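You operate a simulated robot arm through the tools that you are given. There is no shell and no other tool. Be economical: measure what you need, move in short steps, check, and stop when the job is done.

You are at the controls of a simulated robot arm. One attempt, no reset.

TASK
Measure the dark steel block and pick the spacer that makes 40 mm.
Fine: block and brass spacer in the green tray, caliper open again.

Only the result counts: the job must be done as asked and must still hold three seconds after the hand-in. Knocking over, shifting, dropping, spilling or breaking anything else fails it.

THE ROBOT
A 6-joint arm with a two-finger parallel gripper, fixed in place. Base frame: the origin is at the foot of the arm, x ahead of it, y to its left, z up; the work surface is at about z = 860. Lengths are in mm, angles in degrees, forces in N, time in s.
With the tool pointing down near the work surface it reaches from about 260 to 680 mm from the base axis. Its first joint turns from -66.0 to 66.0 degrees. Payload 2.9 kg.
The tool frame sits at the grasp point between the pads (the TCP): z along the fingers, y along the line on which they close. The tips reach 30 mm beyond it. The gripper opens to 110 mm. The fingers are 20 mm wide and 10 mm thick; the gripper's body (48 by 112 mm) begins 55 mm behind the TCP.
Orientation is that of the tool frame in the base frame, as a unit quaternion [w, x, y, z]. With the fingers straight down and closing along the base's y, the tool's x points along the base's -x, its y along +y and its z along -z.

THE INTERFACE
- The arm moves only by the tool jog_arm. Its argument "plan" is a list of rows, each a list of 7 numbers: the shift along the tool's x, y, z in units of 20 mm (1.0 is 20 mm), then the turn, a rotation vector about the tool's x, y, z in units of 6 degrees (1.0 is 6 degrees), then the finger opening in mm, from 0 to 110. In form: [[x, y, z, wx, wy, wz, hand], ...]. A call has 1 to 12 rows; each row shifts and turns the commanded pose from where the row before left it, along the tool's axes as they then stand. A call with a number of a shift or a turn outside -1 to 1 is refused whole. Rows are played at 5 a second. More than 50 mm and 8.6 degrees between two rows, or a gripper value outside its range, and nothing of the call is played. Where a pose cannot be reached the arm comes as near as it can. A force on the tool above 50 N (or 10 N above the force at the start of the call, whichever is more), or a blocked arm, ends the call early, and 0.2 s more pass. The fingers move at their own pace (about 108 mm/s each) and stop on an object; they squeeze with about 36 N. The grip force told is the motor's: it shows also when the fingers shut on nothing. Time passes only in rows, and 0.2 s behind the last, so rows that do not move let the fingers close. It gives the time, the measured TCP pose, the force on the tool (base axes), the opening and the grip force at its end, in the units of the frame above (readings bear some noise), with the torque about the TCP (base axes, N m) and any sound that the robot's microphone picked up.
- Cameras (640 x 400 px; columns grow to the right, rows downward): "scene" is fixed at [79.9, 435.9, 1391]; the picture's right is [-0.73, -0.68, 0.00], its down [-0.35, 0.38, -0.86] and it looks along [0.58, -0.63, -0.52] (base axes); focal length 323 px, centre (320, 200). "wrist" rides on the gripper at [72, 17, -103] in the tool frame; the picture's right is [-0.23, 0.97, 0.00], its down [-0.76, -0.18, -0.62] and it looks along [-0.61, -0.14, 0.78] (tool axes); focal length 222 px, centre (320, 200). There is no depth. A picture from a camera that has moved, and an enlarged one, comes with that camera's place and axes in the base frame and with its lens.
- camera(camera): a new picture of that camera. It takes no simulated time.
- zoom(camera, box): a new picture of the part [left, top, right, bottom] of that camera's present view, enlarged. It takes no simulated time.
- close_job(): hands the job in; it is judged then, once.

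Work in short steps. Places have to be worked out from the pictures, the camera data and where the tool is seen: move nearer, look again, correct. Check each grasp and each placing, and mend what went wrong. You have 120 turns and 84 pictures in all, those below and enlarged ones among them. Open the gripper and draw the arm clear of the work before you hand the job in, unless the task says otherwise; then end with one line.

The tools are called after "Emit:" as a command line: name --pt "numbers of a row" for each row, then --argument value for the rest, lists and objects as JSON in quotes. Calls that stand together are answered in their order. jog_arm: Moves the arm, as the interface text tells. Its arguments: {"type":"object","properties":{"plan":{"type":"array","items":{"type":"array","items":{"type":"number"}}}},"required":["plan"]} The other tools are called the same way: camera (camera) takes a picture; zoom (camera, box) takes an enlarged picture of a part of a camera's view; close_job () hands the job in.

At the start:

```text
time_s: 0.0
tcp_pos: [458.3, -76.6, 1161.1]
tcp_rot: [0.0, -0.001, 1.0, 0.0]
ft_force: [-0.6, 0.2, 0.6]
torque: [-0.02, 0.0, -0.01]
opening: 109.9
finger_force: 0.1
```

scene: 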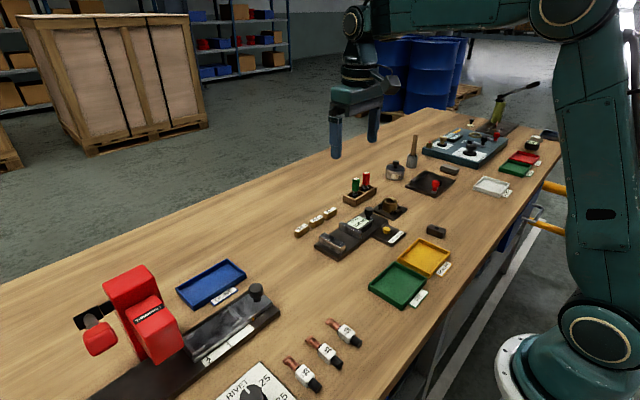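
wrist: 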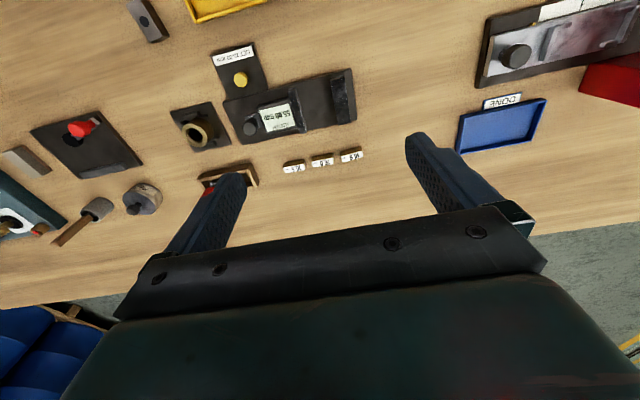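

I'll look closely at the caliper area, spacers and block first.

Emit:
zoom --camera "scene" --box '[280, 160, 460, 310]'

Emit:
zoom --camera "wrist" --box '[120, 0, 380, 190]'

Emit:
zoom --camera "scene" --box '[380, 90, 570, 210]'

```text
2.67 times, centred on (370, 235) of scene
camera zoom: at [79.9, 435.9, 1391.0], right [-0.73, -0.68, 0.0], down [-0.35, 0.38, -0.86], along [0.58, -0.63, -0.52], focal length 862 px, centre (187, 107)
```

zoom: 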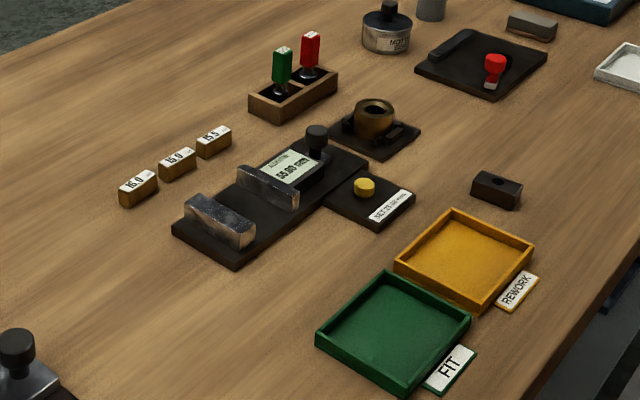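

```text
2.11 times, centred on (250, 95) of wrist
camera zoom: at [383.3, -59.4, 1265.8], right [0.23, 0.97, 0.0], down [0.76, -0.18, 0.62], along [0.61, -0.14, -0.78], focal length 468 px, centre (467, 421)
```

zoom: 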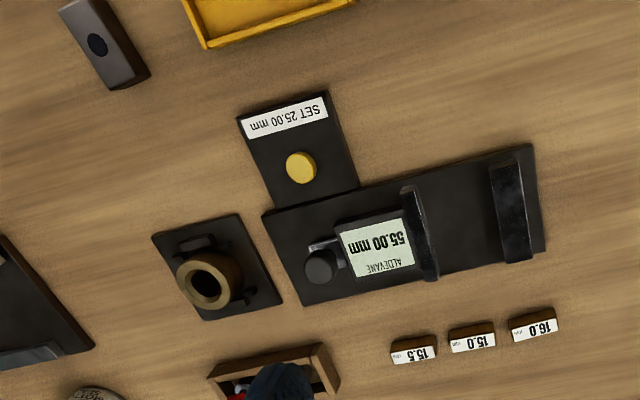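

```text
3.33 times, centred on (475, 150) of scene
camera zoom: at [79.9, 435.9, 1391.0], right [-0.73, -0.68, 0.0], down [-0.35, 0.38, -0.86], along [0.58, -0.63, -0.52], focal length 1077 px, centre (-197, 367)
```

zoom: 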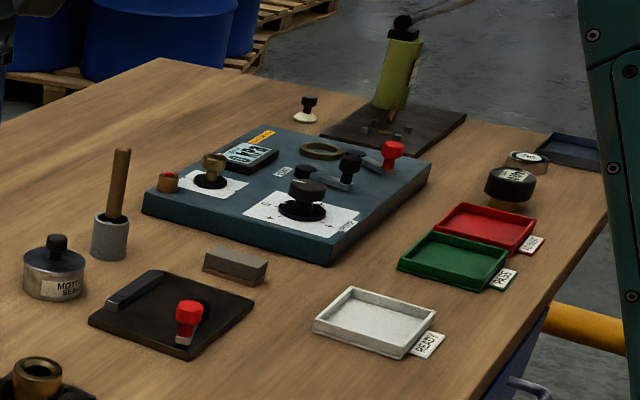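

The yellow disc on "SET 25.00 mm" appears to be a 25 mm setting master, so the caliper may need checking. I'll move lower for a closer look.

Emit:
jog_arm --pt "0.571 -0.357 0.93 0 0 0 110" --pt "0.571 -0.357 0.93 0 0 0 110" --pt "0.571 -0.357 0.93 0 0 0 110" --pt "0.571 -0.357 0.93 0 0 0 110" --pt "0.571 -0.357 0.93 0 0 0 110" --pt "0.571 -0.357 0.93 0 0 0 110" --pt "0.571 -0.357 0.93 0 0 0 110"

Emit:
camera --camera "wrist"

```text
time_s: 1.6
tcp_pos: [379.5, -126.8, 1031.6]
tcp_rot: [0.0, 0.0, 1.0, -0.001]
ft_force: [-0.1, 0.2, 0.2]
torque: [-0.04, -0.02, -0.01]
opening: 110.2
finger_force: 0.1
```

```text
78 pictures are left
camera wrist: at [305.2, -109.4, 1135.9], right [0.23, 0.97, 0.0], down [0.76, -0.18, 0.62], along [0.61, -0.14, -0.78], focal length 222 px, centre (320, 200)
```

wrist: 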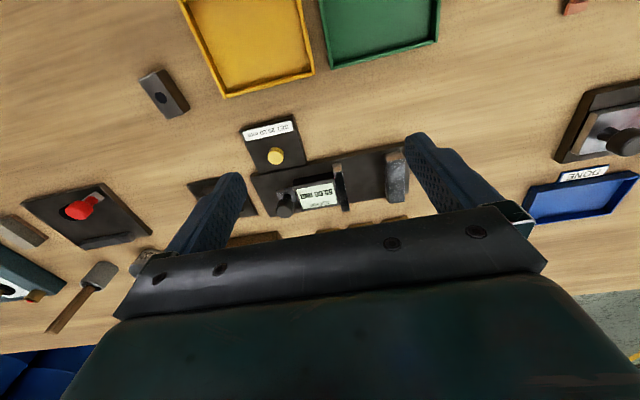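

The gripper blocks the far side; I'll move forward so the caliper sits in the upper part of the view.

Emit:
jog_arm --pt "-1 -0.3 0.2 0 0 0 110" --pt "-1 -0.3 0.2 0 0 0 110" --pt "-1 -0.3 0.2 0 0 0 110" --pt "-1 -0.3 0.2 0 0 0 110" --pt "-1 -0.3 0.2 0 0 0 110" --pt "-1 -0.3 0.2 0 0 0 110"

Emit:
camera --camera "wrist"

Emit:
zoom --camera "wrist" --box '[200, 0, 480, 175]'

```text
time_s: 3.0
tcp_pos: [498.7, -161.3, 1007.4]
tcp_rot: [-0.002, 0.0, 1.0, 0.0]
ft_force: [0.9, 0.1, 0.1]
torque: [0.0, -0.04, -0.01]
opening: 110.0
finger_force: 0.2
```

```text
77 pictures are left
camera wrist: at [424.5, -144.1, 1111.4], right [0.23, 0.97, 0.0], down [0.76, -0.18, 0.62], along [0.61, -0.14, -0.78], focal length 222 px, centre (320, 200)
```

wrist: 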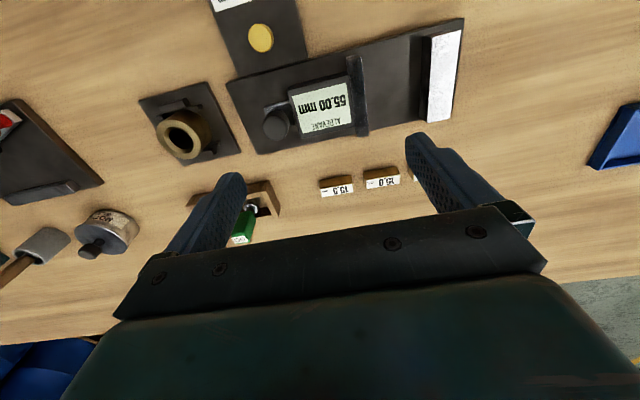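

```text
2.29 times, centred on (340, 88) of wrist
camera zoom: at [424.5, -144.1, 1111.4], right [0.23, 0.97, 0.0], down [0.76, -0.18, 0.62], along [0.61, -0.14, -0.78], focal length 508 px, centre (274, 457)
```

zoom: 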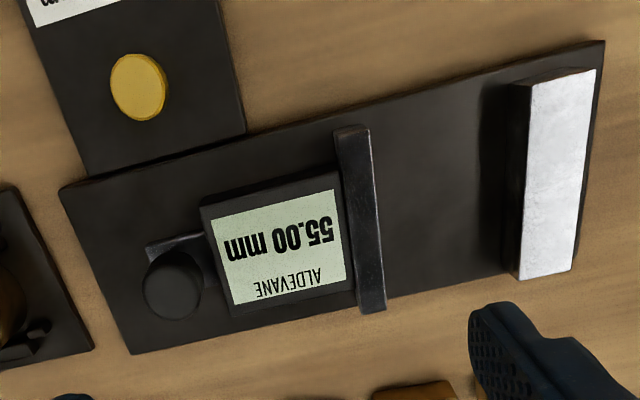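

Plate is axis-aligned (x 450–530, y −245…−20), gap between jaws about y −113…−58, disc near (424,−196). I'll zoom in on the scene for heights.

Emit:
zoom --camera "scene" --box '[310, 195, 410, 260]'

Emit:
zoom --camera "scene" --box '[370, 215, 460, 275]'

Emit:
zoom --camera "scene" --box '[280, 195, 350, 245]'

```text
6.15 times, centred on (360, 228) of scene
camera zoom: at [79.9, 435.9, 1391.0], right [-0.73, -0.68, 0.0], down [-0.35, 0.38, -0.86], along [0.58, -0.63, -0.52], focal length 1988 px, centre (74, 31)
```

zoom: 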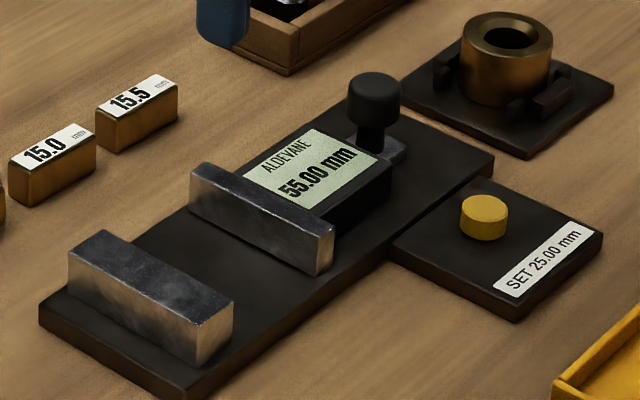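

```text
6.67 times, centred on (415, 245) of scene
camera zoom: at [79.9, 435.9, 1391.0], right [-0.73, -0.68, 0.0], down [-0.35, 0.38, -0.86], along [0.58, -0.63, -0.52], focal length 2154 px, centre (-313, -100)
```

zoom: 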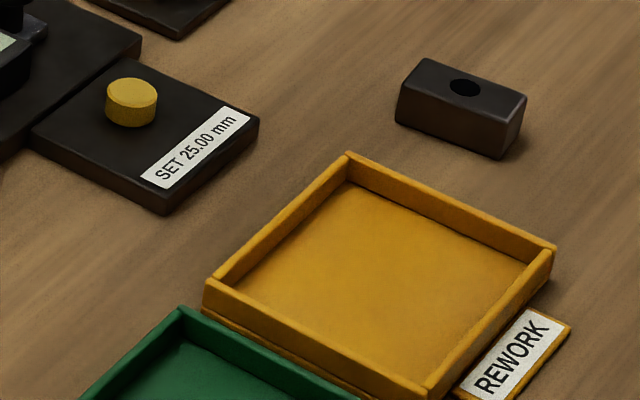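

```text
8.00 times, centred on (315, 220) of scene
camera zoom: at [79.9, 435.9, 1391.0], right [-0.73, -0.68, 0.0], down [-0.35, 0.38, -0.86], along [0.58, -0.63, -0.52], focal length 2585 px, centre (360, 40)
```

zoom: 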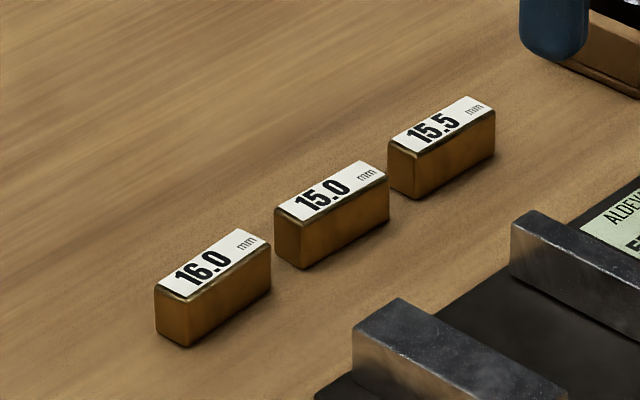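

I judge the knob centre at about (488, −201), top z≈912. I move above it to verify before gripping; my plan is to test the caliper's zero by closing it empty.

Emit:
jog_arm --pt "0.18 -0.66 0.4 0 0 0 60" --pt "0.18 -0.66 0.5 0 0 0 60" --pt "0.18 -0.66 0.7 0 0 0 60" --pt "0 0 0.7 0 0 0 60" --pt "0 0 0.4 0 0 0 60"

Emit:
camera --camera "wrist"

Emit:
zoom --camera "scene" --box '[310, 170, 430, 250]'

```text
time_s: 4.2
tcp_pos: [488.0, -202.0, 953.2]
tcp_rot: [0.0, 0.0, 1.0, 0.0]
ft_force: [-0.2, -1.3, -0.3]
torque: [-0.02, 0.02, 0.0]
opening: 60.1
finger_force: 0.1
```

```text
72 pictures are left
camera wrist: at [413.0, -184.7, 1057.7], right [0.23, 0.97, 0.0], down [0.76, -0.18, 0.62], along [0.61, -0.14, -0.78], focal length 222 px, centre (320, 200)
```

wrist: 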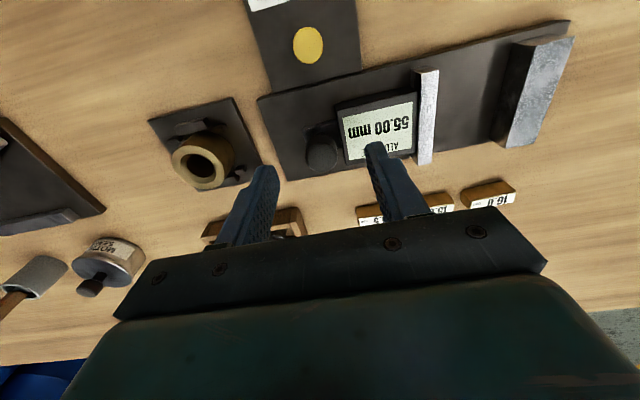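

```text
5.00 times, centred on (370, 210) of scene
camera zoom: at [79.9, 435.9, 1391.0], right [-0.73, -0.68, 0.0], down [-0.35, 0.38, -0.86], along [0.58, -0.63, -0.52], focal length 1615 px, centre (70, 150)
```

zoom: 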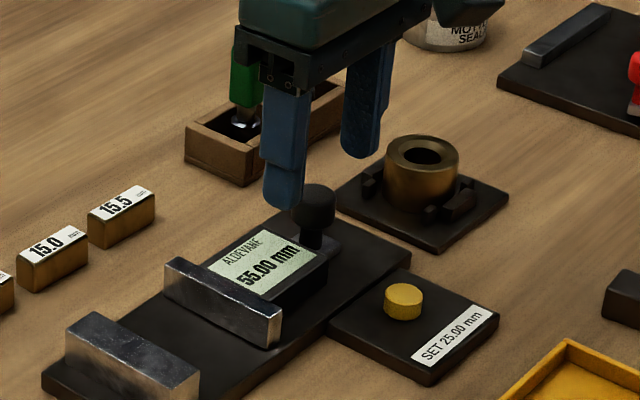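

Alignment over the knob looks right. Descend 29 mm and close on the knob's upper part.

Emit:
jog_arm --pt "0 0 0.7 0 0 0 60" --pt "0 0 0.75 0 0 0 60" --pt "0 0 0 0 0 0 20" --pt "0 0 0 0 0 0 20" --pt "0 0 0 0 0 0 20"

Emit:
zoom --camera "scene" --box '[310, 170, 430, 250]'

```text
time_s: 5.4
tcp_pos: [486.9, -202.1, 923.7]
tcp_rot: [0.0, -0.001, 1.0, 0.0]
ft_force: [-0.3, -1.3, -3.2]
torque: [-0.01, -0.16, 0.0]
opening: 23.1
finger_force: 45.3
```

```text
5.00 times, centred on (370, 210) of scene
camera zoom: at [80.0, 435.8, 1391.0], right [-0.73, -0.68, 0.0], down [-0.35, 0.38, -0.86], along [0.58, -0.63, -0.52], focal length 1615 px, centre (70, 150)
```

zoom: 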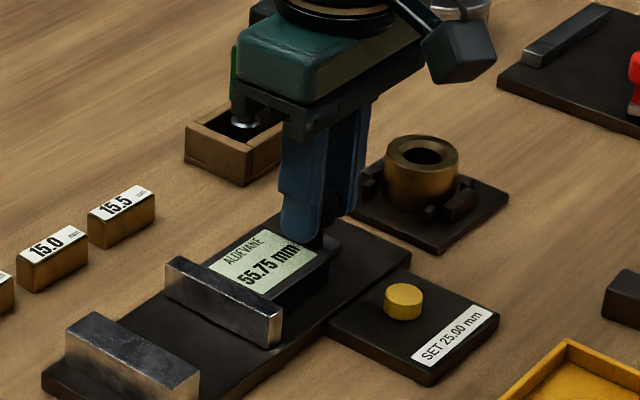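

Knob gripped (reading now 55.75, so it slides freely). Push it +y to close nearly fully.

Emit:
jog_arm --pt "0 0.5 0 0 0 0 20" --pt "0 0.5 0 0 0 0 20" --pt "0 0.5 0 0 0 0 20" --pt "0 0.5 0 0 0 0 20" --pt "0 0.5 0 0 0 0 20"

Emit:
zoom --camera "scene" --box '[310, 170, 430, 250]'

```text
time_s: 6.6
tcp_pos: [487.1, -152.4, 924.0]
tcp_rot: [0.0, 0.0, 1.0, 0.0]
ft_force: [1.1, -0.3, -13.4]
torque: [-0.06, -0.8, 0.01]
opening: 23.1
finger_force: 45.5
```

```text
5.00 times, centred on (370, 210) of scene
camera zoom: at [80.1, 435.8, 1391.0], right [-0.73, -0.68, 0.0], down [-0.35, 0.38, -0.86], along [0.58, -0.63, -0.52], focal length 1615 px, centre (70, 150)
```

zoom: 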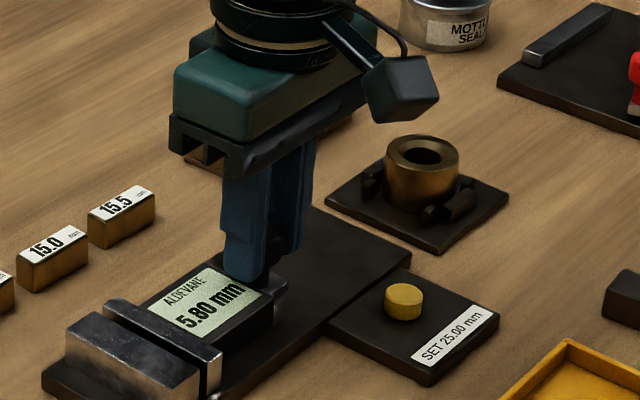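

Reading 5.80 and tracking. Finish closing in small steps.

Emit:
jog_arm --pt "0 0.12 0 0 0 0 20" --pt "0 0.1 0 0 0 0 20" --pt "0 0.05 0 0 0 0 20" --pt "0 0.04 0 0 0 0 20" --pt "0 0.04 0 0 0 0 20" --pt "0 0 0 0 0 0 20"

Emit:
zoom --camera "scene" --box '[310, 195, 400, 255]'

```text
time_s: 8.0
tcp_pos: [487.7, -145.3, 924.0]
tcp_rot: [-0.001, 0.002, 1.0, -0.001]
ft_force: [-0.3, -13.3, -15.1]
torque: [-0.25, 0.52, -0.1]
opening: 23.2
finger_force: 45.1
```

```text
6.67 times, centred on (355, 225) of scene
camera zoom: at [80.2, 435.5, 1391.1], right [-0.73, -0.68, 0.0], down [-0.35, 0.38, -0.86], along [0.58, -0.63, -0.52], focal length 2154 px, centre (87, 33)
```

zoom: 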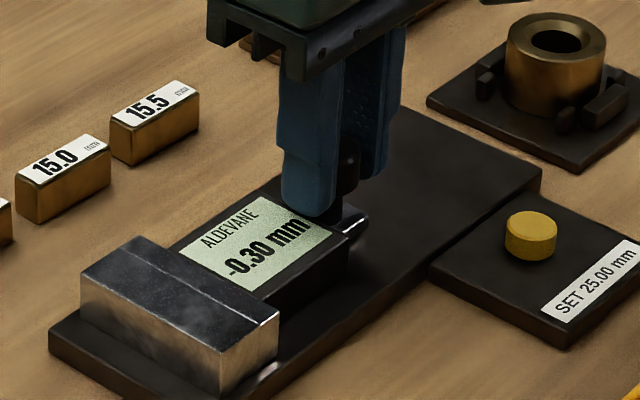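

Reads −0.30 at jaws contact. Push slightly harder to see whether it is a stable zero error.

Emit:
jog_arm --pt "0 0.03 0 0 0 0 20" --pt "0 0.03 0 0 0 0 20" --pt "0 0 0 0 0 0 20"

Emit:
zoom --camera "scene" --box '[325, 215, 375, 250]'

```text
time_s: 8.8
tcp_pos: [486.5, -145.5, 924.8]
tcp_rot: [-0.001, 0.003, 1.0, -0.001]
ft_force: [-6.3, -24.1, -18.6]
torque: [-0.27, -0.49, -0.03]
opening: 23.5
finger_force: 44.7
```

```text
11.43 times, centred on (350, 232) of scene
camera zoom: at [80.0, 435.2, 1391.2], right [-0.73, -0.68, 0.0], down [-0.35, 0.38, -0.86], along [0.58, -0.63, -0.52], focal length 3692 px, centre (-23, -171)
```

zoom: 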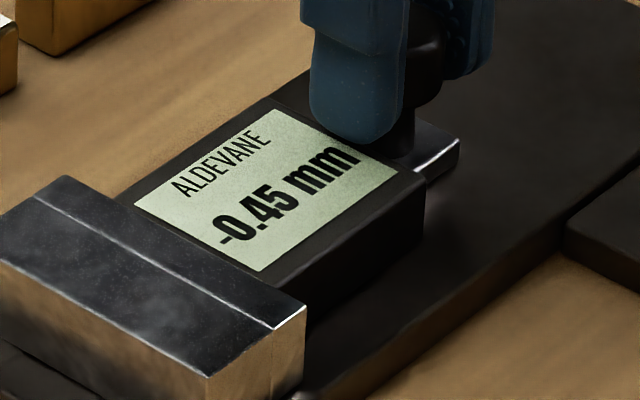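

Reading depends on push force; release the grip and read the unloaded value.

Emit:
jog_arm --pt "0 -0.06 0 0 0 0 24" --pt "0 0 0 0 0 0 34" --pt "0 0 0 0 0 0 34" --pt "0 0 0 0 0 0 34"

Emit:
zoom --camera "scene" --box '[325, 215, 375, 250]'

```text
time_s: 9.8
tcp_pos: [487.0, -144.2, 924.5]
tcp_rot: [0.0, 0.0, 1.0, -0.001]
ft_force: [-0.4, -0.2, -0.6]
torque: [-0.01, -0.01, 0.0]
opening: 34.2
finger_force: 0.1
```

```text
11.43 times, centred on (350, 232) of scene
camera zoom: at [79.9, 435.9, 1391.0], right [-0.73, -0.68, 0.0], down [-0.35, 0.38, -0.86], along [0.58, -0.63, -0.52], focal length 3692 px, centre (-23, -171)
```

zoom: 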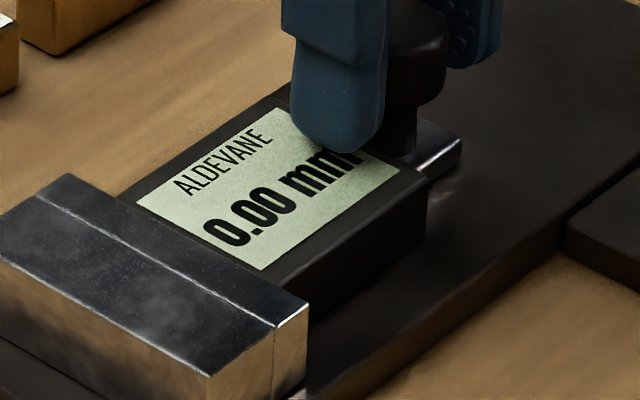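

Unloaded zero is 0.00, and it tracked arm travel, so the caliper is true. Regrip and open it back to ~55.

Emit:
jog_arm --pt "0 0 0 0 0 0 20" --pt "0 0 0 0 0 0 20" --pt "0 -0.7 0 0 0 0 20" --pt "0 -0.7 0 0 0 0 20" --pt "0 -0.7 0 0 0 0 20" --pt "0 -0.68 0 0 0 0 20" --pt "0 0 0 0 0 0 40" --pt "0 0 0 0 0 0 60" --pt "0 0 -1 0 0 0 60" --pt "0 0 -1 0 0 0 60" --pt "0 0 -1 0 0 0 60"

Emit:
zoom --camera "scene" --box '[310, 195, 400, 255]'

```text
time_s: 12.2
tcp_pos: [486.7, -199.2, 983.9]
tcp_rot: [0.0, -0.001, 1.0, 0.0]
ft_force: [-0.5, 0.6, 1.0]
torque: [-0.01, -0.01, 0.03]
opening: 59.6
finger_force: 0.0
```

```text
6.67 times, centred on (355, 225) of scene
camera zoom: at [79.9, 435.9, 1391.0], right [-0.73, -0.68, 0.0], down [-0.35, 0.38, -0.86], along [0.58, -0.63, -0.52], focal length 2154 px, centre (87, 33)
```

zoom: 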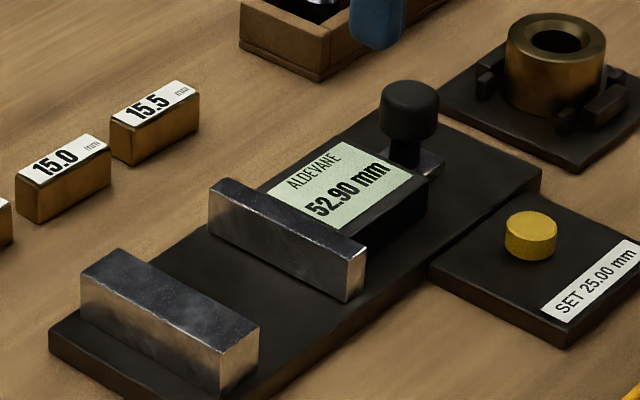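

Caliper open at 52.90. Now go look at the block from above.

Emit:
jog_arm --pt "0.8 -0.75 -0.3 0 0 0 60" --pt "0.8 -0.75 0 0 0 0 60" --pt "0.8 -0.75 0 0 0 0 60" --pt "0.8 -0.75 0 0 0 0 60" --pt "0.8 -0.75 0 0 0 0 60" --pt "0.8 -0.75 0 0 0 0 60"

Emit:
zoom --camera "wrist" --box '[160, 0, 480, 200]'

```text
time_s: 13.6
tcp_pos: [389.7, -289.9, 991.4]
tcp_rot: [0.0, 0.0, 1.0, 0.001]
ft_force: [-0.3, -0.5, -0.2]
torque: [-0.03, 0.0, -0.03]
opening: 59.7
finger_force: 0.0
```

```text
2.00 times, centred on (320, 100) of wrist
camera zoom: at [315.9, -274.3, 1094.8], right [0.23, 0.97, 0.0], down [0.76, -0.18, 0.62], along [0.61, -0.14, -0.78], focal length 444 px, centre (320, 400)
```

zoom: 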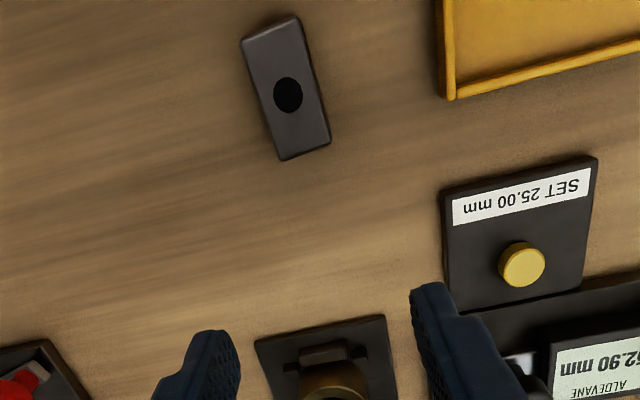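

Block sits at about (328, −289), long axis near x (≈4.5° yaw), ~25 mm wide in y. I move over it and descend to z≈893.

Emit:
jog_arm --pt "1 0.04 0 0 0 0 60" --pt "1 0 0 0 0 0 60" --pt "1 0 0 0 0 0 60" --pt "0.085 0 0.9 0 0 -0.75 60" --pt "0 0 0.9 0 0 0 60" --pt "0 0 0.9 0 0 0 60"

Emit:
camera --camera "wrist"

Emit:
zoom --camera "scene" --box '[380, 175, 500, 255]'

```text
time_s: 15.0
tcp_pos: [330.3, -290.2, 936.2]
tcp_rot: [0.0, -0.039, 0.999, 0.0]
ft_force: [-0.2, -0.2, 1.4]
torque: [-0.02, -0.01, -0.02]
opening: 59.9
finger_force: 0.1
```

```text
63 pictures are left
camera wrist: at [254.7, -278.0, 1040.6], right [0.15, 0.99, 0.0], down [0.77, -0.12, 0.62], along [0.62, -0.09, -0.78], focal length 222 px, centre (320, 200)
```

wrist: 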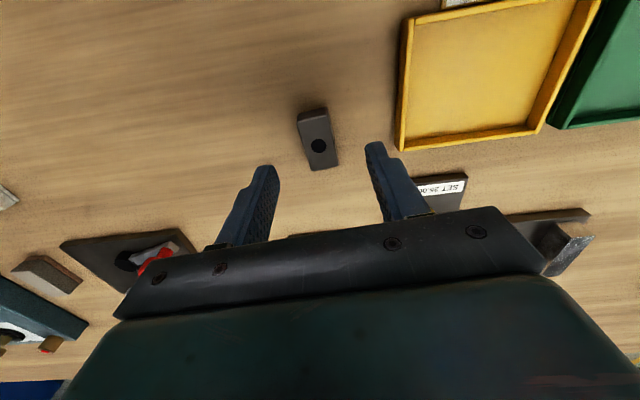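

```text
5.00 times, centred on (440, 215) of scene
camera zoom: at [79.9, 435.9, 1391.0], right [-0.73, -0.68, 0.0], down [-0.35, 0.38, -0.86], along [0.58, -0.63, -0.52], focal length 1615 px, centre (-280, 125)
```

zoom: 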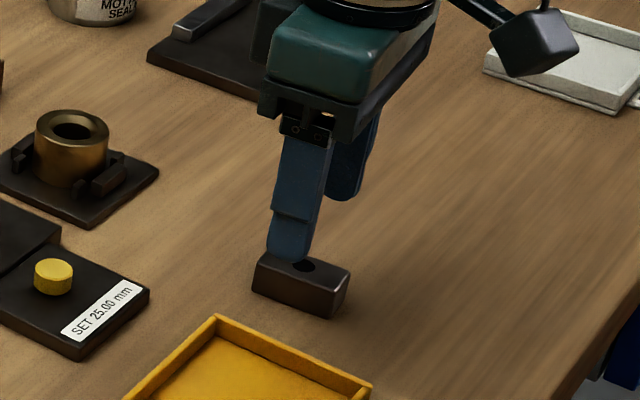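

The hole re-measures to (328.4, −288.4); descend to z≈893 and close.

Emit:
jog_arm --pt "0.06 0.08 0.8 0 0 0 60" --pt "0 0 0.8 0 0 0 60" --pt "0 0 0.52 0 0 0 60" --pt "0 0 0 0 0 0 18" --pt "0 0 0 0 0 0 18" --pt "0 0 0 0 0 0 18"

Emit:
zoom --camera "scene" --box '[380, 175, 500, 255]'

```text
time_s: 16.4
tcp_pos: [329.3, -286.6, 893.5]
tcp_rot: [0.0, -0.04, 0.999, 0.0]
ft_force: [1.0, -0.4, 0.1]
torque: [-0.04, -0.04, 0.02]
opening: 23.8
finger_force: 35.9
```

```text
5.00 times, centred on (440, 215) of scene
camera zoom: at [79.9, 435.9, 1391.0], right [-0.73, -0.68, 0.0], down [-0.35, 0.38, -0.86], along [0.58, -0.63, -0.52], focal length 1615 px, centre (-280, 125)
```

zoom: 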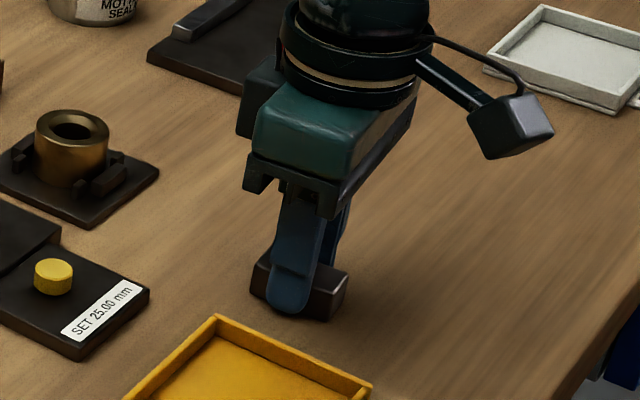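

Opening 23.8 suggests ~24 mm. Lift, straighten yaw and carry it to above the caliper gap.

Emit:
jog_arm --pt "0 0 -0.9 0 0 0 18" --pt "0 0 -0.9 0 0 0 18" --pt "0 0 -0.9 0 0 0 18" --pt "0 0 -0.9 0 0 0.78 18"

Emit:
jog_arm --pt "-0.8 1 0 0 0 0 18" --pt "-0.8 1 0 0 0 0 18" --pt "-0.8 1 0 0 0 0 18" --pt "-0.8 1 0 0 0 0 18" --pt "-0.8 1 0 0 0 0 18" --pt "-0.8 1 0 0 0 0 18" --pt "-0.8 1 0 0 0 0 18" --pt "-0.8 1 0 0 0 0 18" --pt "-0.8 1 0 0 0 0 18" --pt "-0.8 1 0 0 0 0 18" --pt "0 0 0 0 0 0 18"

Emit:
zoom --camera "wrist" --box '[200, 60, 440, 210]'

Emit:
zoom --camera "scene" --box '[290, 175, 410, 255]'

```text
time_s: 17.4
tcp_pos: [330.8, -287.2, 965.4]
tcp_rot: [0.0, 0.001, 1.0, 0.0]
ft_force: [0.2, 0.1, -2.3]
torque: [0.01, 0.0, 0.0]
opening: 23.9
finger_force: 36.0
```

```text
time_s: 19.8
tcp_pos: [490.8, -89.1, 965.6]
tcp_rot: [0.001, 0.003, 1.0, 0.0]
ft_force: [0.2, -0.2, -1.6]
torque: [-0.01, 0.01, -0.01]
opening: 24.0
finger_force: 36.1
```

```text
2.67 times, centred on (320, 135) of wrist
camera zoom: at [416.3, -71.6, 1070.5], right [0.23, 0.97, 0.0], down [0.76, -0.18, 0.62], along [0.61, -0.14, -0.78], focal length 592 px, centre (320, 373)
```

zoom: 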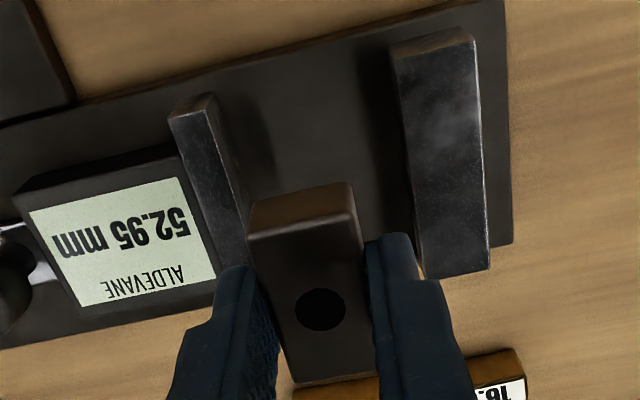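

```text
5.00 times, centred on (350, 215) of scene
camera zoom: at [79.9, 435.9, 1391.0], right [-0.73, -0.68, 0.0], down [-0.35, 0.38, -0.86], along [0.58, -0.63, -0.52], focal length 1615 px, centre (170, 125)
```

zoom: 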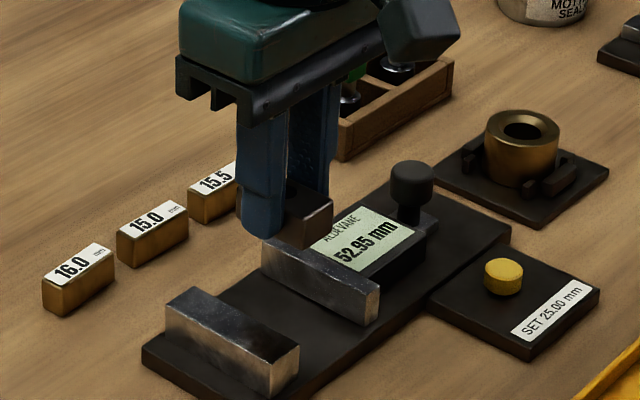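

Gap centre ≈ y −86; nudge +2 mm and descend to just above the plate, watching clearances.

Emit:
jog_arm --pt "0.1 0.1 0.7 0 0 0 18" --pt "0 0 0.7 0 0 0 18" --pt "0 0 0.7 0 0 0 18" --pt "0 0 0.6 0 0 0 18" --pt "0 0 0 0 0 0 18"

Emit:
zoom --camera "scene" --box '[300, 190, 400, 255]'

Emit:
zoom --camera "wrist" --box '[200, 60, 440, 210]'

```text
time_s: 21.0
tcp_pos: [486.7, -87.9, 912.1]
tcp_rot: [-0.001, 0.002, 1.0, 0.001]
ft_force: [-0.7, 0.2, -2.0]
torque: [0.0, 0.0, 0.03]
opening: 24.1
finger_force: 35.8
```

```text
6.15 times, centred on (350, 222) of scene
camera zoom: at [80.0, 435.9, 1391.0], right [-0.73, -0.68, 0.0], down [-0.35, 0.38, -0.86], along [0.58, -0.63, -0.52], focal length 1988 px, centre (135, 62)
```

zoom: 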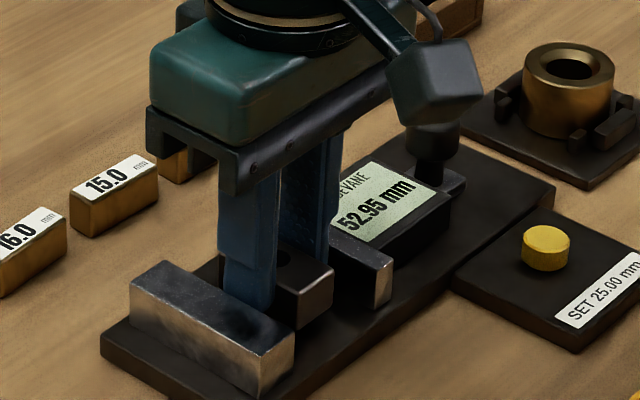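

```text
2.67 times, centred on (320, 135) of wrist
camera zoom: at [412.6, -69.8, 1016.5], right [0.23, 0.97, 0.0], down [0.76, -0.18, 0.62], along [0.61, -0.14, -0.78], focal length 592 px, centre (320, 373)
```

zoom: 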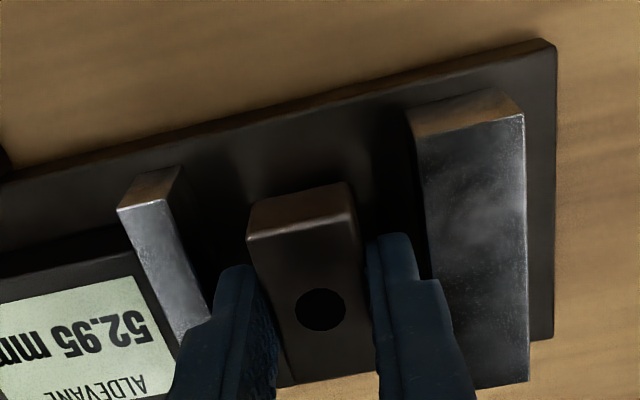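

Block is between the jaws with clearance. Lower in 1–2 mm steps until it touches the plate.

Emit:
jog_arm --pt "0 0 0.15 0 0 0 18" --pt "0 0 0.1 0 0 0 18" --pt "0 0 0.08 0 0 0 18" --pt "0 0 0.05 0 0 0 18"

```text
time_s: 22.0
tcp_pos: [486.3, -86.1, 906.6]
tcp_rot: [0.001, 0.002, 1.0, 0.0]
ft_force: [-6.1, -0.3, 21.4]
torque: [0.06, 0.6, -0.03]
opening: 23.8
finger_force: 35.7
```

Contact at z≈907 (21 N). Ease up 1.5 mm, open to 29 mm, and rise away.

Emit:
jog_arm --pt "0 0 -0.08 0 0 0 18" --pt "0 0 0 0 0 0 28" --pt "0 0 0 0 0 0 28" --pt "0 0 -0.4 0 0 0 28" --pt "0 0 -0.8 0 0 0 28" --pt "0 0 -0.9 0 0 0 28" --pt "0 0 -0.9 0 0 0 40"

Emit:
zoom --camera "scene" --box '[300, 190, 400, 255]'

```text
time_s: 23.6
tcp_pos: [487.7, -86.6, 966.0]
tcp_rot: [-0.001, 0.001, 1.0, 0.0]
ft_force: [-0.8, -0.5, -0.4]
torque: [-0.01, 0.0, 0.03]
opening: 39.9
finger_force: 0.1
```

```text
6.15 times, centred on (350, 222) of scene
camera zoom: at [79.9, 435.9, 1391.0], right [-0.73, -0.68, 0.0], down [-0.35, 0.38, -0.86], along [0.58, -0.63, -0.52], focal length 1988 px, centre (135, 62)
```

zoom: 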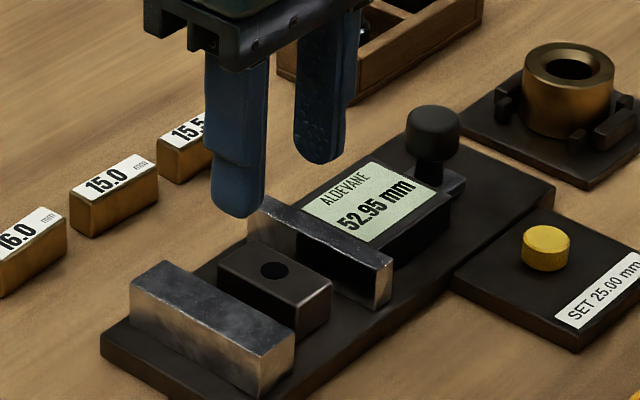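

Block seated. Go to the knob (y≈−199), grip and push to near contact.

Emit:
jog_arm --pt "0 -0.94 0 0 0 0 60" --pt "0 -0.94 0 0 0 0 60" --pt "0 -0.94 0 0 0 0 60" --pt "0 -0.94 0 0 0 0 60" --pt "0 -0.94 0 0 0 0 60" --pt "0 -0.94 0 0 0 0 60" --pt "0 0 1 0 0 0 60" --pt "0 0 0.6 0 0 0 60" --pt "0 0 0.5 0 0 0 60" --pt "0 0 0 0 0 0 20" --pt "0 0 0 0 0 0 20" --pt "0 0 0 0 0 0 20"

Emit:
jog_arm --pt "0 0.5 0 0 0 0 20" --pt "0 0.4 0 0 0 0 20" --pt "0 0.35 0 0 0 0 20" --pt "0 0 0 0 0 0 20"

Emit:
zoom --camera "scene" --box '[300, 190, 400, 255]'

```text
time_s: 26.2
tcp_pos: [487.3, -200.9, 924.2]
tcp_rot: [0.0, 0.001, 1.0, 0.0]
ft_force: [0.3, 0.1, -2.2]
torque: [-0.02, -0.07, 0.0]
opening: 23.3
finger_force: 45.0
```

```text
time_s: 27.2
tcp_pos: [487.1, -174.3, 922.6]
tcp_rot: [0.001, 0.001, 1.0, 0.0]
ft_force: [14.5, -0.8, -14.3]
torque: [-0.03, -0.75, -0.01]
opening: 22.9
finger_force: 45.3
```

```text
6.15 times, centred on (350, 222) of scene
camera zoom: at [80.5, 435.8, 1391.0], right [-0.73, -0.68, 0.0], down [-0.35, 0.38, -0.86], along [0.58, -0.63, -0.52], focal length 1988 px, centre (135, 62)
```

zoom: 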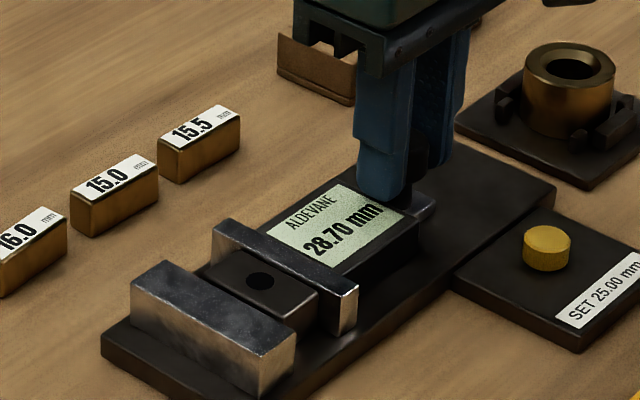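

28.70 so far, the block being pushed towards the fixed jaw. Push ~5.5 mm more in small steps, then read after release.

Emit:
jog_arm --pt "0 0.1 0 0 0 0 20" --pt "0 0.08 0 0 0 0 20" --pt "0 0.05 0 0 0 0 20" --pt "0 0.05 0 0 0 0 20" --pt "0 0.04 0 0 0 0 20" --pt "0 0 0 0 0 0 20"

Emit:
zoom --camera "scene" --box '[315, 205, 375, 250]'

```text
time_s: 28.6
tcp_pos: [487.4, -170.1, 923.2]
tcp_rot: [0.001, 0.004, 1.0, -0.001]
ft_force: [15.3, -24.3, -10.0]
torque: [-0.36, 0.62, -0.06]
opening: 23.5
finger_force: 44.6
```

```text
8.89 times, centred on (345, 228) of scene
camera zoom: at [80.5, 435.2, 1391.2], right [-0.73, -0.68, 0.0], down [-0.35, 0.38, -0.86], along [0.58, -0.63, -0.52], focal length 2872 px, centre (98, -44)
```

zoom: 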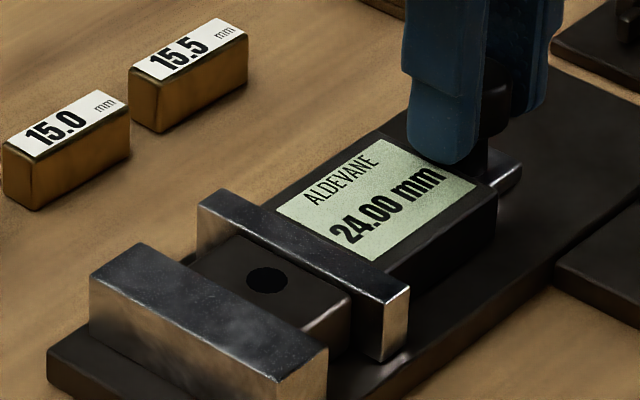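

Under load it reads 24.00 (zero shifted −0.45 at the same load). Release and read unloaded.

Emit:
jog_arm --pt "0 -0.06 0 0 0 0 24" --pt "0 0 0 0 0 0 34" --pt "0 0 0 0 0 0 34" --pt "0 0 0 0 0 0 34"

Emit:
zoom --camera "scene" --box '[315, 205, 375, 250]'

```text
time_s: 29.6
tcp_pos: [487.6, -168.3, 923.5]
tcp_rot: [0.0, 0.002, 1.0, -0.001]
ft_force: [0.2, -0.8, -0.9]
torque: [0.0, 0.0, 0.03]
opening: 33.9
finger_force: 0.0
```

```text
8.89 times, centred on (345, 228) of scene
camera zoom: at [79.9, 435.9, 1391.0], right [-0.73, -0.68, 0.0], down [-0.35, 0.38, -0.86], along [0.58, -0.63, -0.52], focal length 2872 px, centre (98, -44)
```

zoom: 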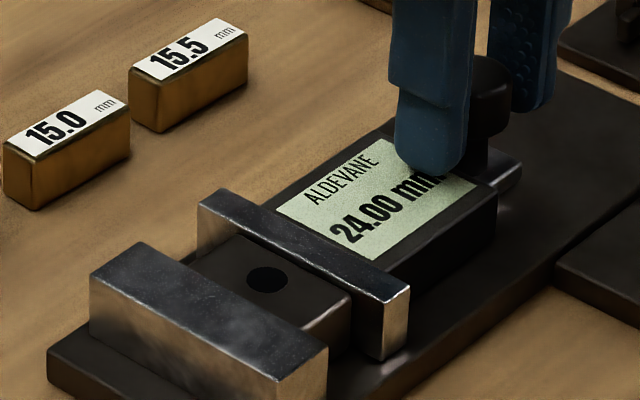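

Block = 24.00 mm (gripper agreed at ~23.9), so the 16.0 spacer is needed. Open the caliper again to ~55.

Emit:
jog_arm --pt "0 0 0 0 0 0 20" --pt "0 0 0 0 0 0 20" --pt "0 -0.5 0 0 0 0 20" --pt "0 -0.5 0 0 0 0 20" --pt "0 -0.4 0 0 0 0 20" --pt "0 -0.25 0 0 0 0 20" --pt "0 0 0 0 0 0 20" --pt "0 0 0 0 0 0 40" --pt "0 0 0 0 0 0 50" --pt "0 0 -1 0 0 0 50" --pt "0 0 -1 0 0 0 50"

Emit:
zoom --camera "scene" --box '[300, 190, 400, 255]'

```text
time_s: 32.0
tcp_pos: [486.4, -201.3, 963.1]
tcp_rot: [0.0, 0.001, 1.0, 0.0]
ft_force: [-0.3, -0.3, -0.5]
torque: [-0.02, 0.0, 0.04]
opening: 50.2
finger_force: 0.0
```

```text
6.15 times, centred on (350, 222) of scene
camera zoom: at [79.9, 435.9, 1391.0], right [-0.73, -0.68, 0.0], down [-0.35, 0.38, -0.86], along [0.58, -0.63, -0.52], focal length 1988 px, centre (135, 62)
```

zoom: 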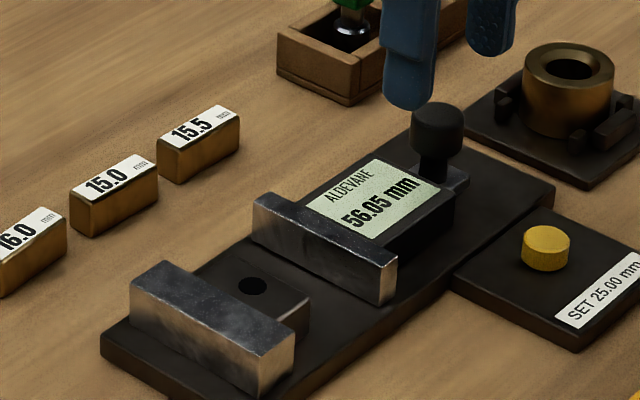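

Caliper open at 56.05. The block lies against the fixed jaw, so I'll grip it by its ends along x: rotate the tool 90°.

Emit:
jog_arm --pt "0 0 -0.8 0 0 1 60" --pt "0 0 -0.2 0 0 1 60" --pt "0 0 0 0 0 1 60" --pt "0 0 0 0 0 1 60" --pt "0 0 0 0 0 1 60" --pt "0 0 0 0 0 1 60" --pt "0 0 0 0 0 1 60" --pt "0 0 0 0 0 1 60" --pt "0 0 0 0 0 1 60" --pt "0 0 0 0 0 1 60" --pt "0 0 0 0 0 1 60" --pt "0 0 0 0 0 1 60"

Emit:
jog_arm --pt "0 0 0 0 0 1 60" --pt "0 0 0 0 0 1 60" --pt "0 0 0 0 0 1 60" --pt "1 0 0 0 0 0 60" --pt "1 0 0 0 0 0 60" --pt "1 0 0 0 0 0 60" --pt "0 0 0 0 0 0 60"

Emit:
camera --camera "wrist"

```text
time_s: 34.6
tcp_pos: [485.9, -201.9, 984.7]
tcp_rot: [0.0, 0.59, 0.808, 0.0]
ft_force: [-0.7, -0.4, -0.7]
torque: [-0.01, 0.01, 0.0]
opening: 60.2
finger_force: 0.1
```

```text
time_s: 36.2
tcp_pos: [486.1, -141.8, 984.8]
tcp_rot: [0.001, 0.708, 0.707, 0.0]
ft_force: [-0.1, 0.0, 0.3]
torque: [0.02, -0.01, -0.01]
opening: 60.1
finger_force: 0.1
```

```text
51 pictures are left
camera wrist: at [501.3, -70.1, 1088.7], right [0.97, -0.23, 0.0], down [-0.18, -0.76, 0.62], along [-0.14, -0.61, -0.78], focal length 222 px, centre (320, 200)
```

wrist: 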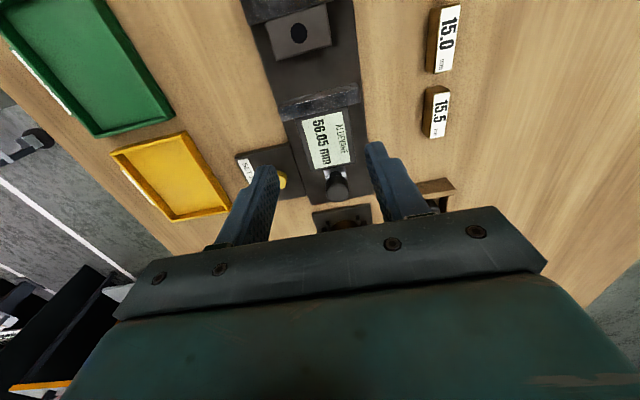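

Block hole at about (485, −72). Move above with y biased to −75 for jaw clearance, descend partway, then check.

Emit:
jog_arm --pt "0.85 0 0 0 0 0 60" --pt "0.85 -0.03 0 0 0 0 60" --pt "0.85 -0.03 0 0 0 0 60" --pt "0.79 0 0 0 0 0 60" --pt "0 0 0.9 0 0 0 60" --pt "0 0 0.9 0 0 0 60" --pt "0 0 0.6 0 0 0 60" --pt "0 0 0 0 0 0 60"

Emit:
zoom --camera "wrist" --box '[200, 60, 440, 210]'

Emit:
zoom --camera "scene" --box '[300, 190, 400, 255]'

```text
time_s: 38.0
tcp_pos: [486.2, -75.9, 934.6]
tcp_rot: [-0.001, 0.709, 0.706, 0.0]
ft_force: [0.5, 0.4, -0.3]
torque: [0.01, -0.01, 0.03]
opening: 60.0
finger_force: 0.1
```

```text
2.67 times, centred on (320, 135) of wrist
camera zoom: at [501.7, -3.3, 1039.4], right [0.97, -0.23, 0.0], down [-0.18, -0.76, 0.62], along [-0.14, -0.61, -0.78], focal length 592 px, centre (320, 373)
```

zoom: 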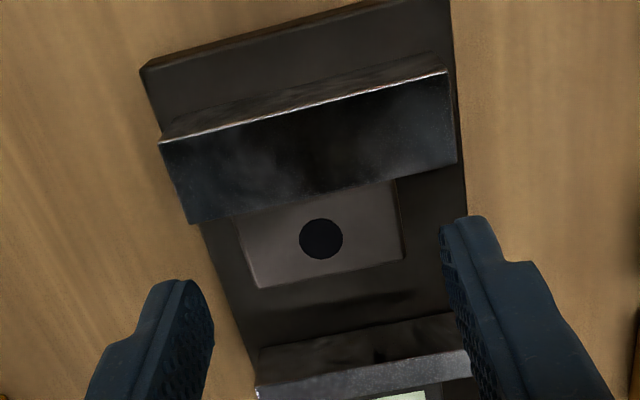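

```text
6.15 times, centred on (350, 222) of scene
camera zoom: at [79.9, 435.9, 1391.0], right [-0.73, -0.68, 0.0], down [-0.35, 0.38, -0.86], along [0.58, -0.63, -0.52], focal length 1988 px, centre (135, 62)
```

zoom: 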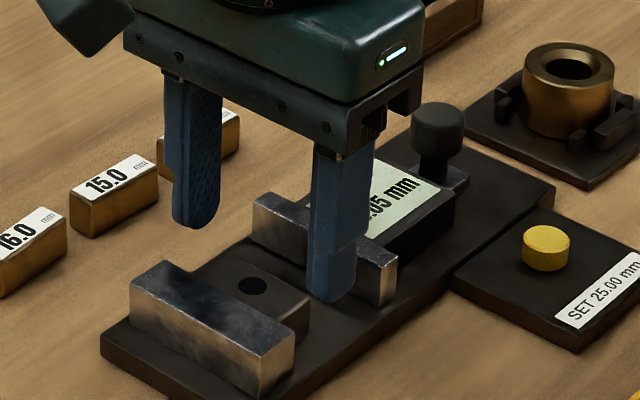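

Aligned. Descend to z≈908 and close on the block ends.

Emit:
jog_arm --pt "0 0 0.7 0 0 0 60" --pt "0 0 0.63 0 0 0 60" --pt "0 0 0 0 0 0 36" --pt "0 0 0 0 0 0 36" --pt "0 0 0 0 0 0 36" --pt "0 0 -0.3 0 0 0 36" --pt "0 0 -0.7 0 0 0 36" --pt "0 0 -0.9 0 0 0 36" --pt "0 0 -0.9 0 0 0 36"

Emit:
zoom --camera "scene" --box '[290, 175, 410, 255]'

Emit:
camera --camera "scene"

```text
time_s: 40.0
tcp_pos: [485.9, -74.1, 964.5]
tcp_rot: [0.0, 0.708, 0.706, -0.001]
ft_force: [0.0, -0.7, -2.3]
torque: [-0.02, 0.03, 0.01]
opening: 43.3
finger_force: 35.6
```

```text
5.00 times, centred on (350, 215) of scene
camera zoom: at [79.9, 435.9, 1391.0], right [-0.73, -0.68, 0.0], down [-0.35, 0.38, -0.86], along [0.58, -0.63, -0.52], focal length 1615 px, centre (170, 125)
```

zoom: 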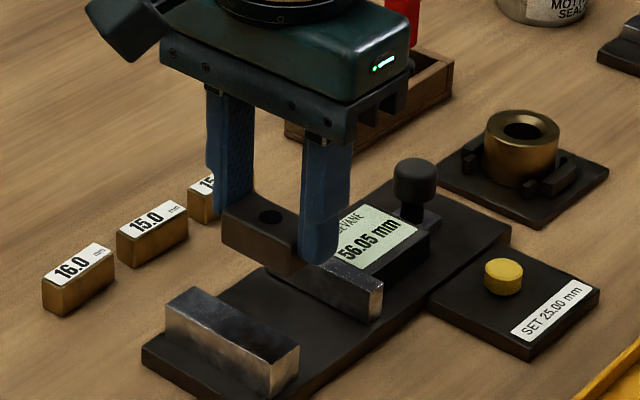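

```text
47 pictures are left
```

scene: 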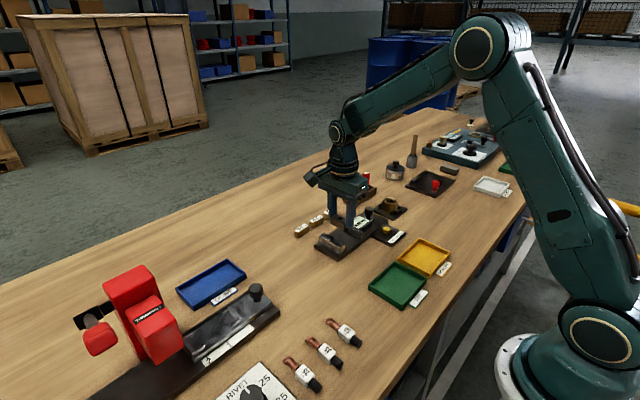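

Block held by ends (43.3 mm). FIT tray computed at x 259–341, y −104…0. Move the block above (300, −75).

Emit:
jog_arm --pt "0 -0.93 0 0 0 0 36" --pt "0 -0.93 0 0 0 0 36" --pt "0 -0.93 0 0 0 0 36" --pt "0 -0.93 0 0 0 0 36" --pt "0 -0.93 0 0 0 0 36" --pt "0 -0.93 0 0 0 0 36" --pt "0 -0.93 0 0 0 0 36" --pt "0 -0.93 0 0 0 0 36" --pt "0 -0.93 0 0 0 0 36" --pt "0 -0.93 0 0 0 0 36" --pt "0 0 0.5 0 0 0 36" --pt "0 0 0.5 0 0 0 36"

Emit:
camera --camera "wrist"

Emit:
zoom --camera "scene" --box '[350, 215, 470, 315]'

```text
time_s: 42.6
tcp_pos: [300.0, -73.0, 944.7]
tcp_rot: [0.0, 0.708, 0.706, 0.001]
ft_force: [0.0, -0.1, -1.3]
torque: [-0.01, 0.02, 0.04]
opening: 43.3
finger_force: 35.6
```

```text
46 pictures are left
camera wrist: at [314.3, -1.9, 1049.3], right [0.97, -0.23, 0.0], down [-0.18, -0.76, 0.62], along [-0.14, -0.61, -0.78], focal length 222 px, centre (320, 200)
```

wrist: 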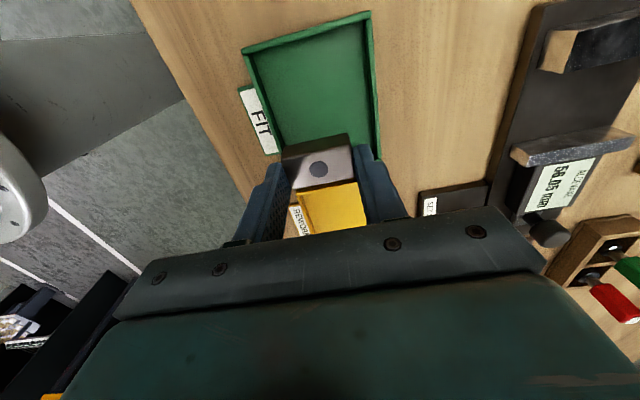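

```text
4.00 times, centred on (410, 265) of scene
camera zoom: at [79.9, 435.9, 1391.0], right [-0.73, -0.68, 0.0], down [-0.35, 0.38, -0.86], along [0.58, -0.63, -0.52], focal length 1292 px, centre (-40, -60)
```

zoom: 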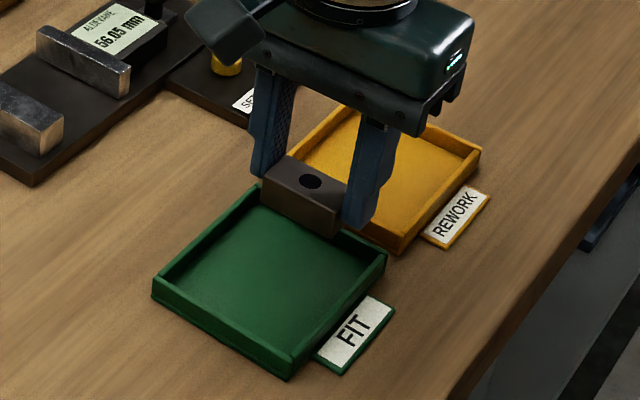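

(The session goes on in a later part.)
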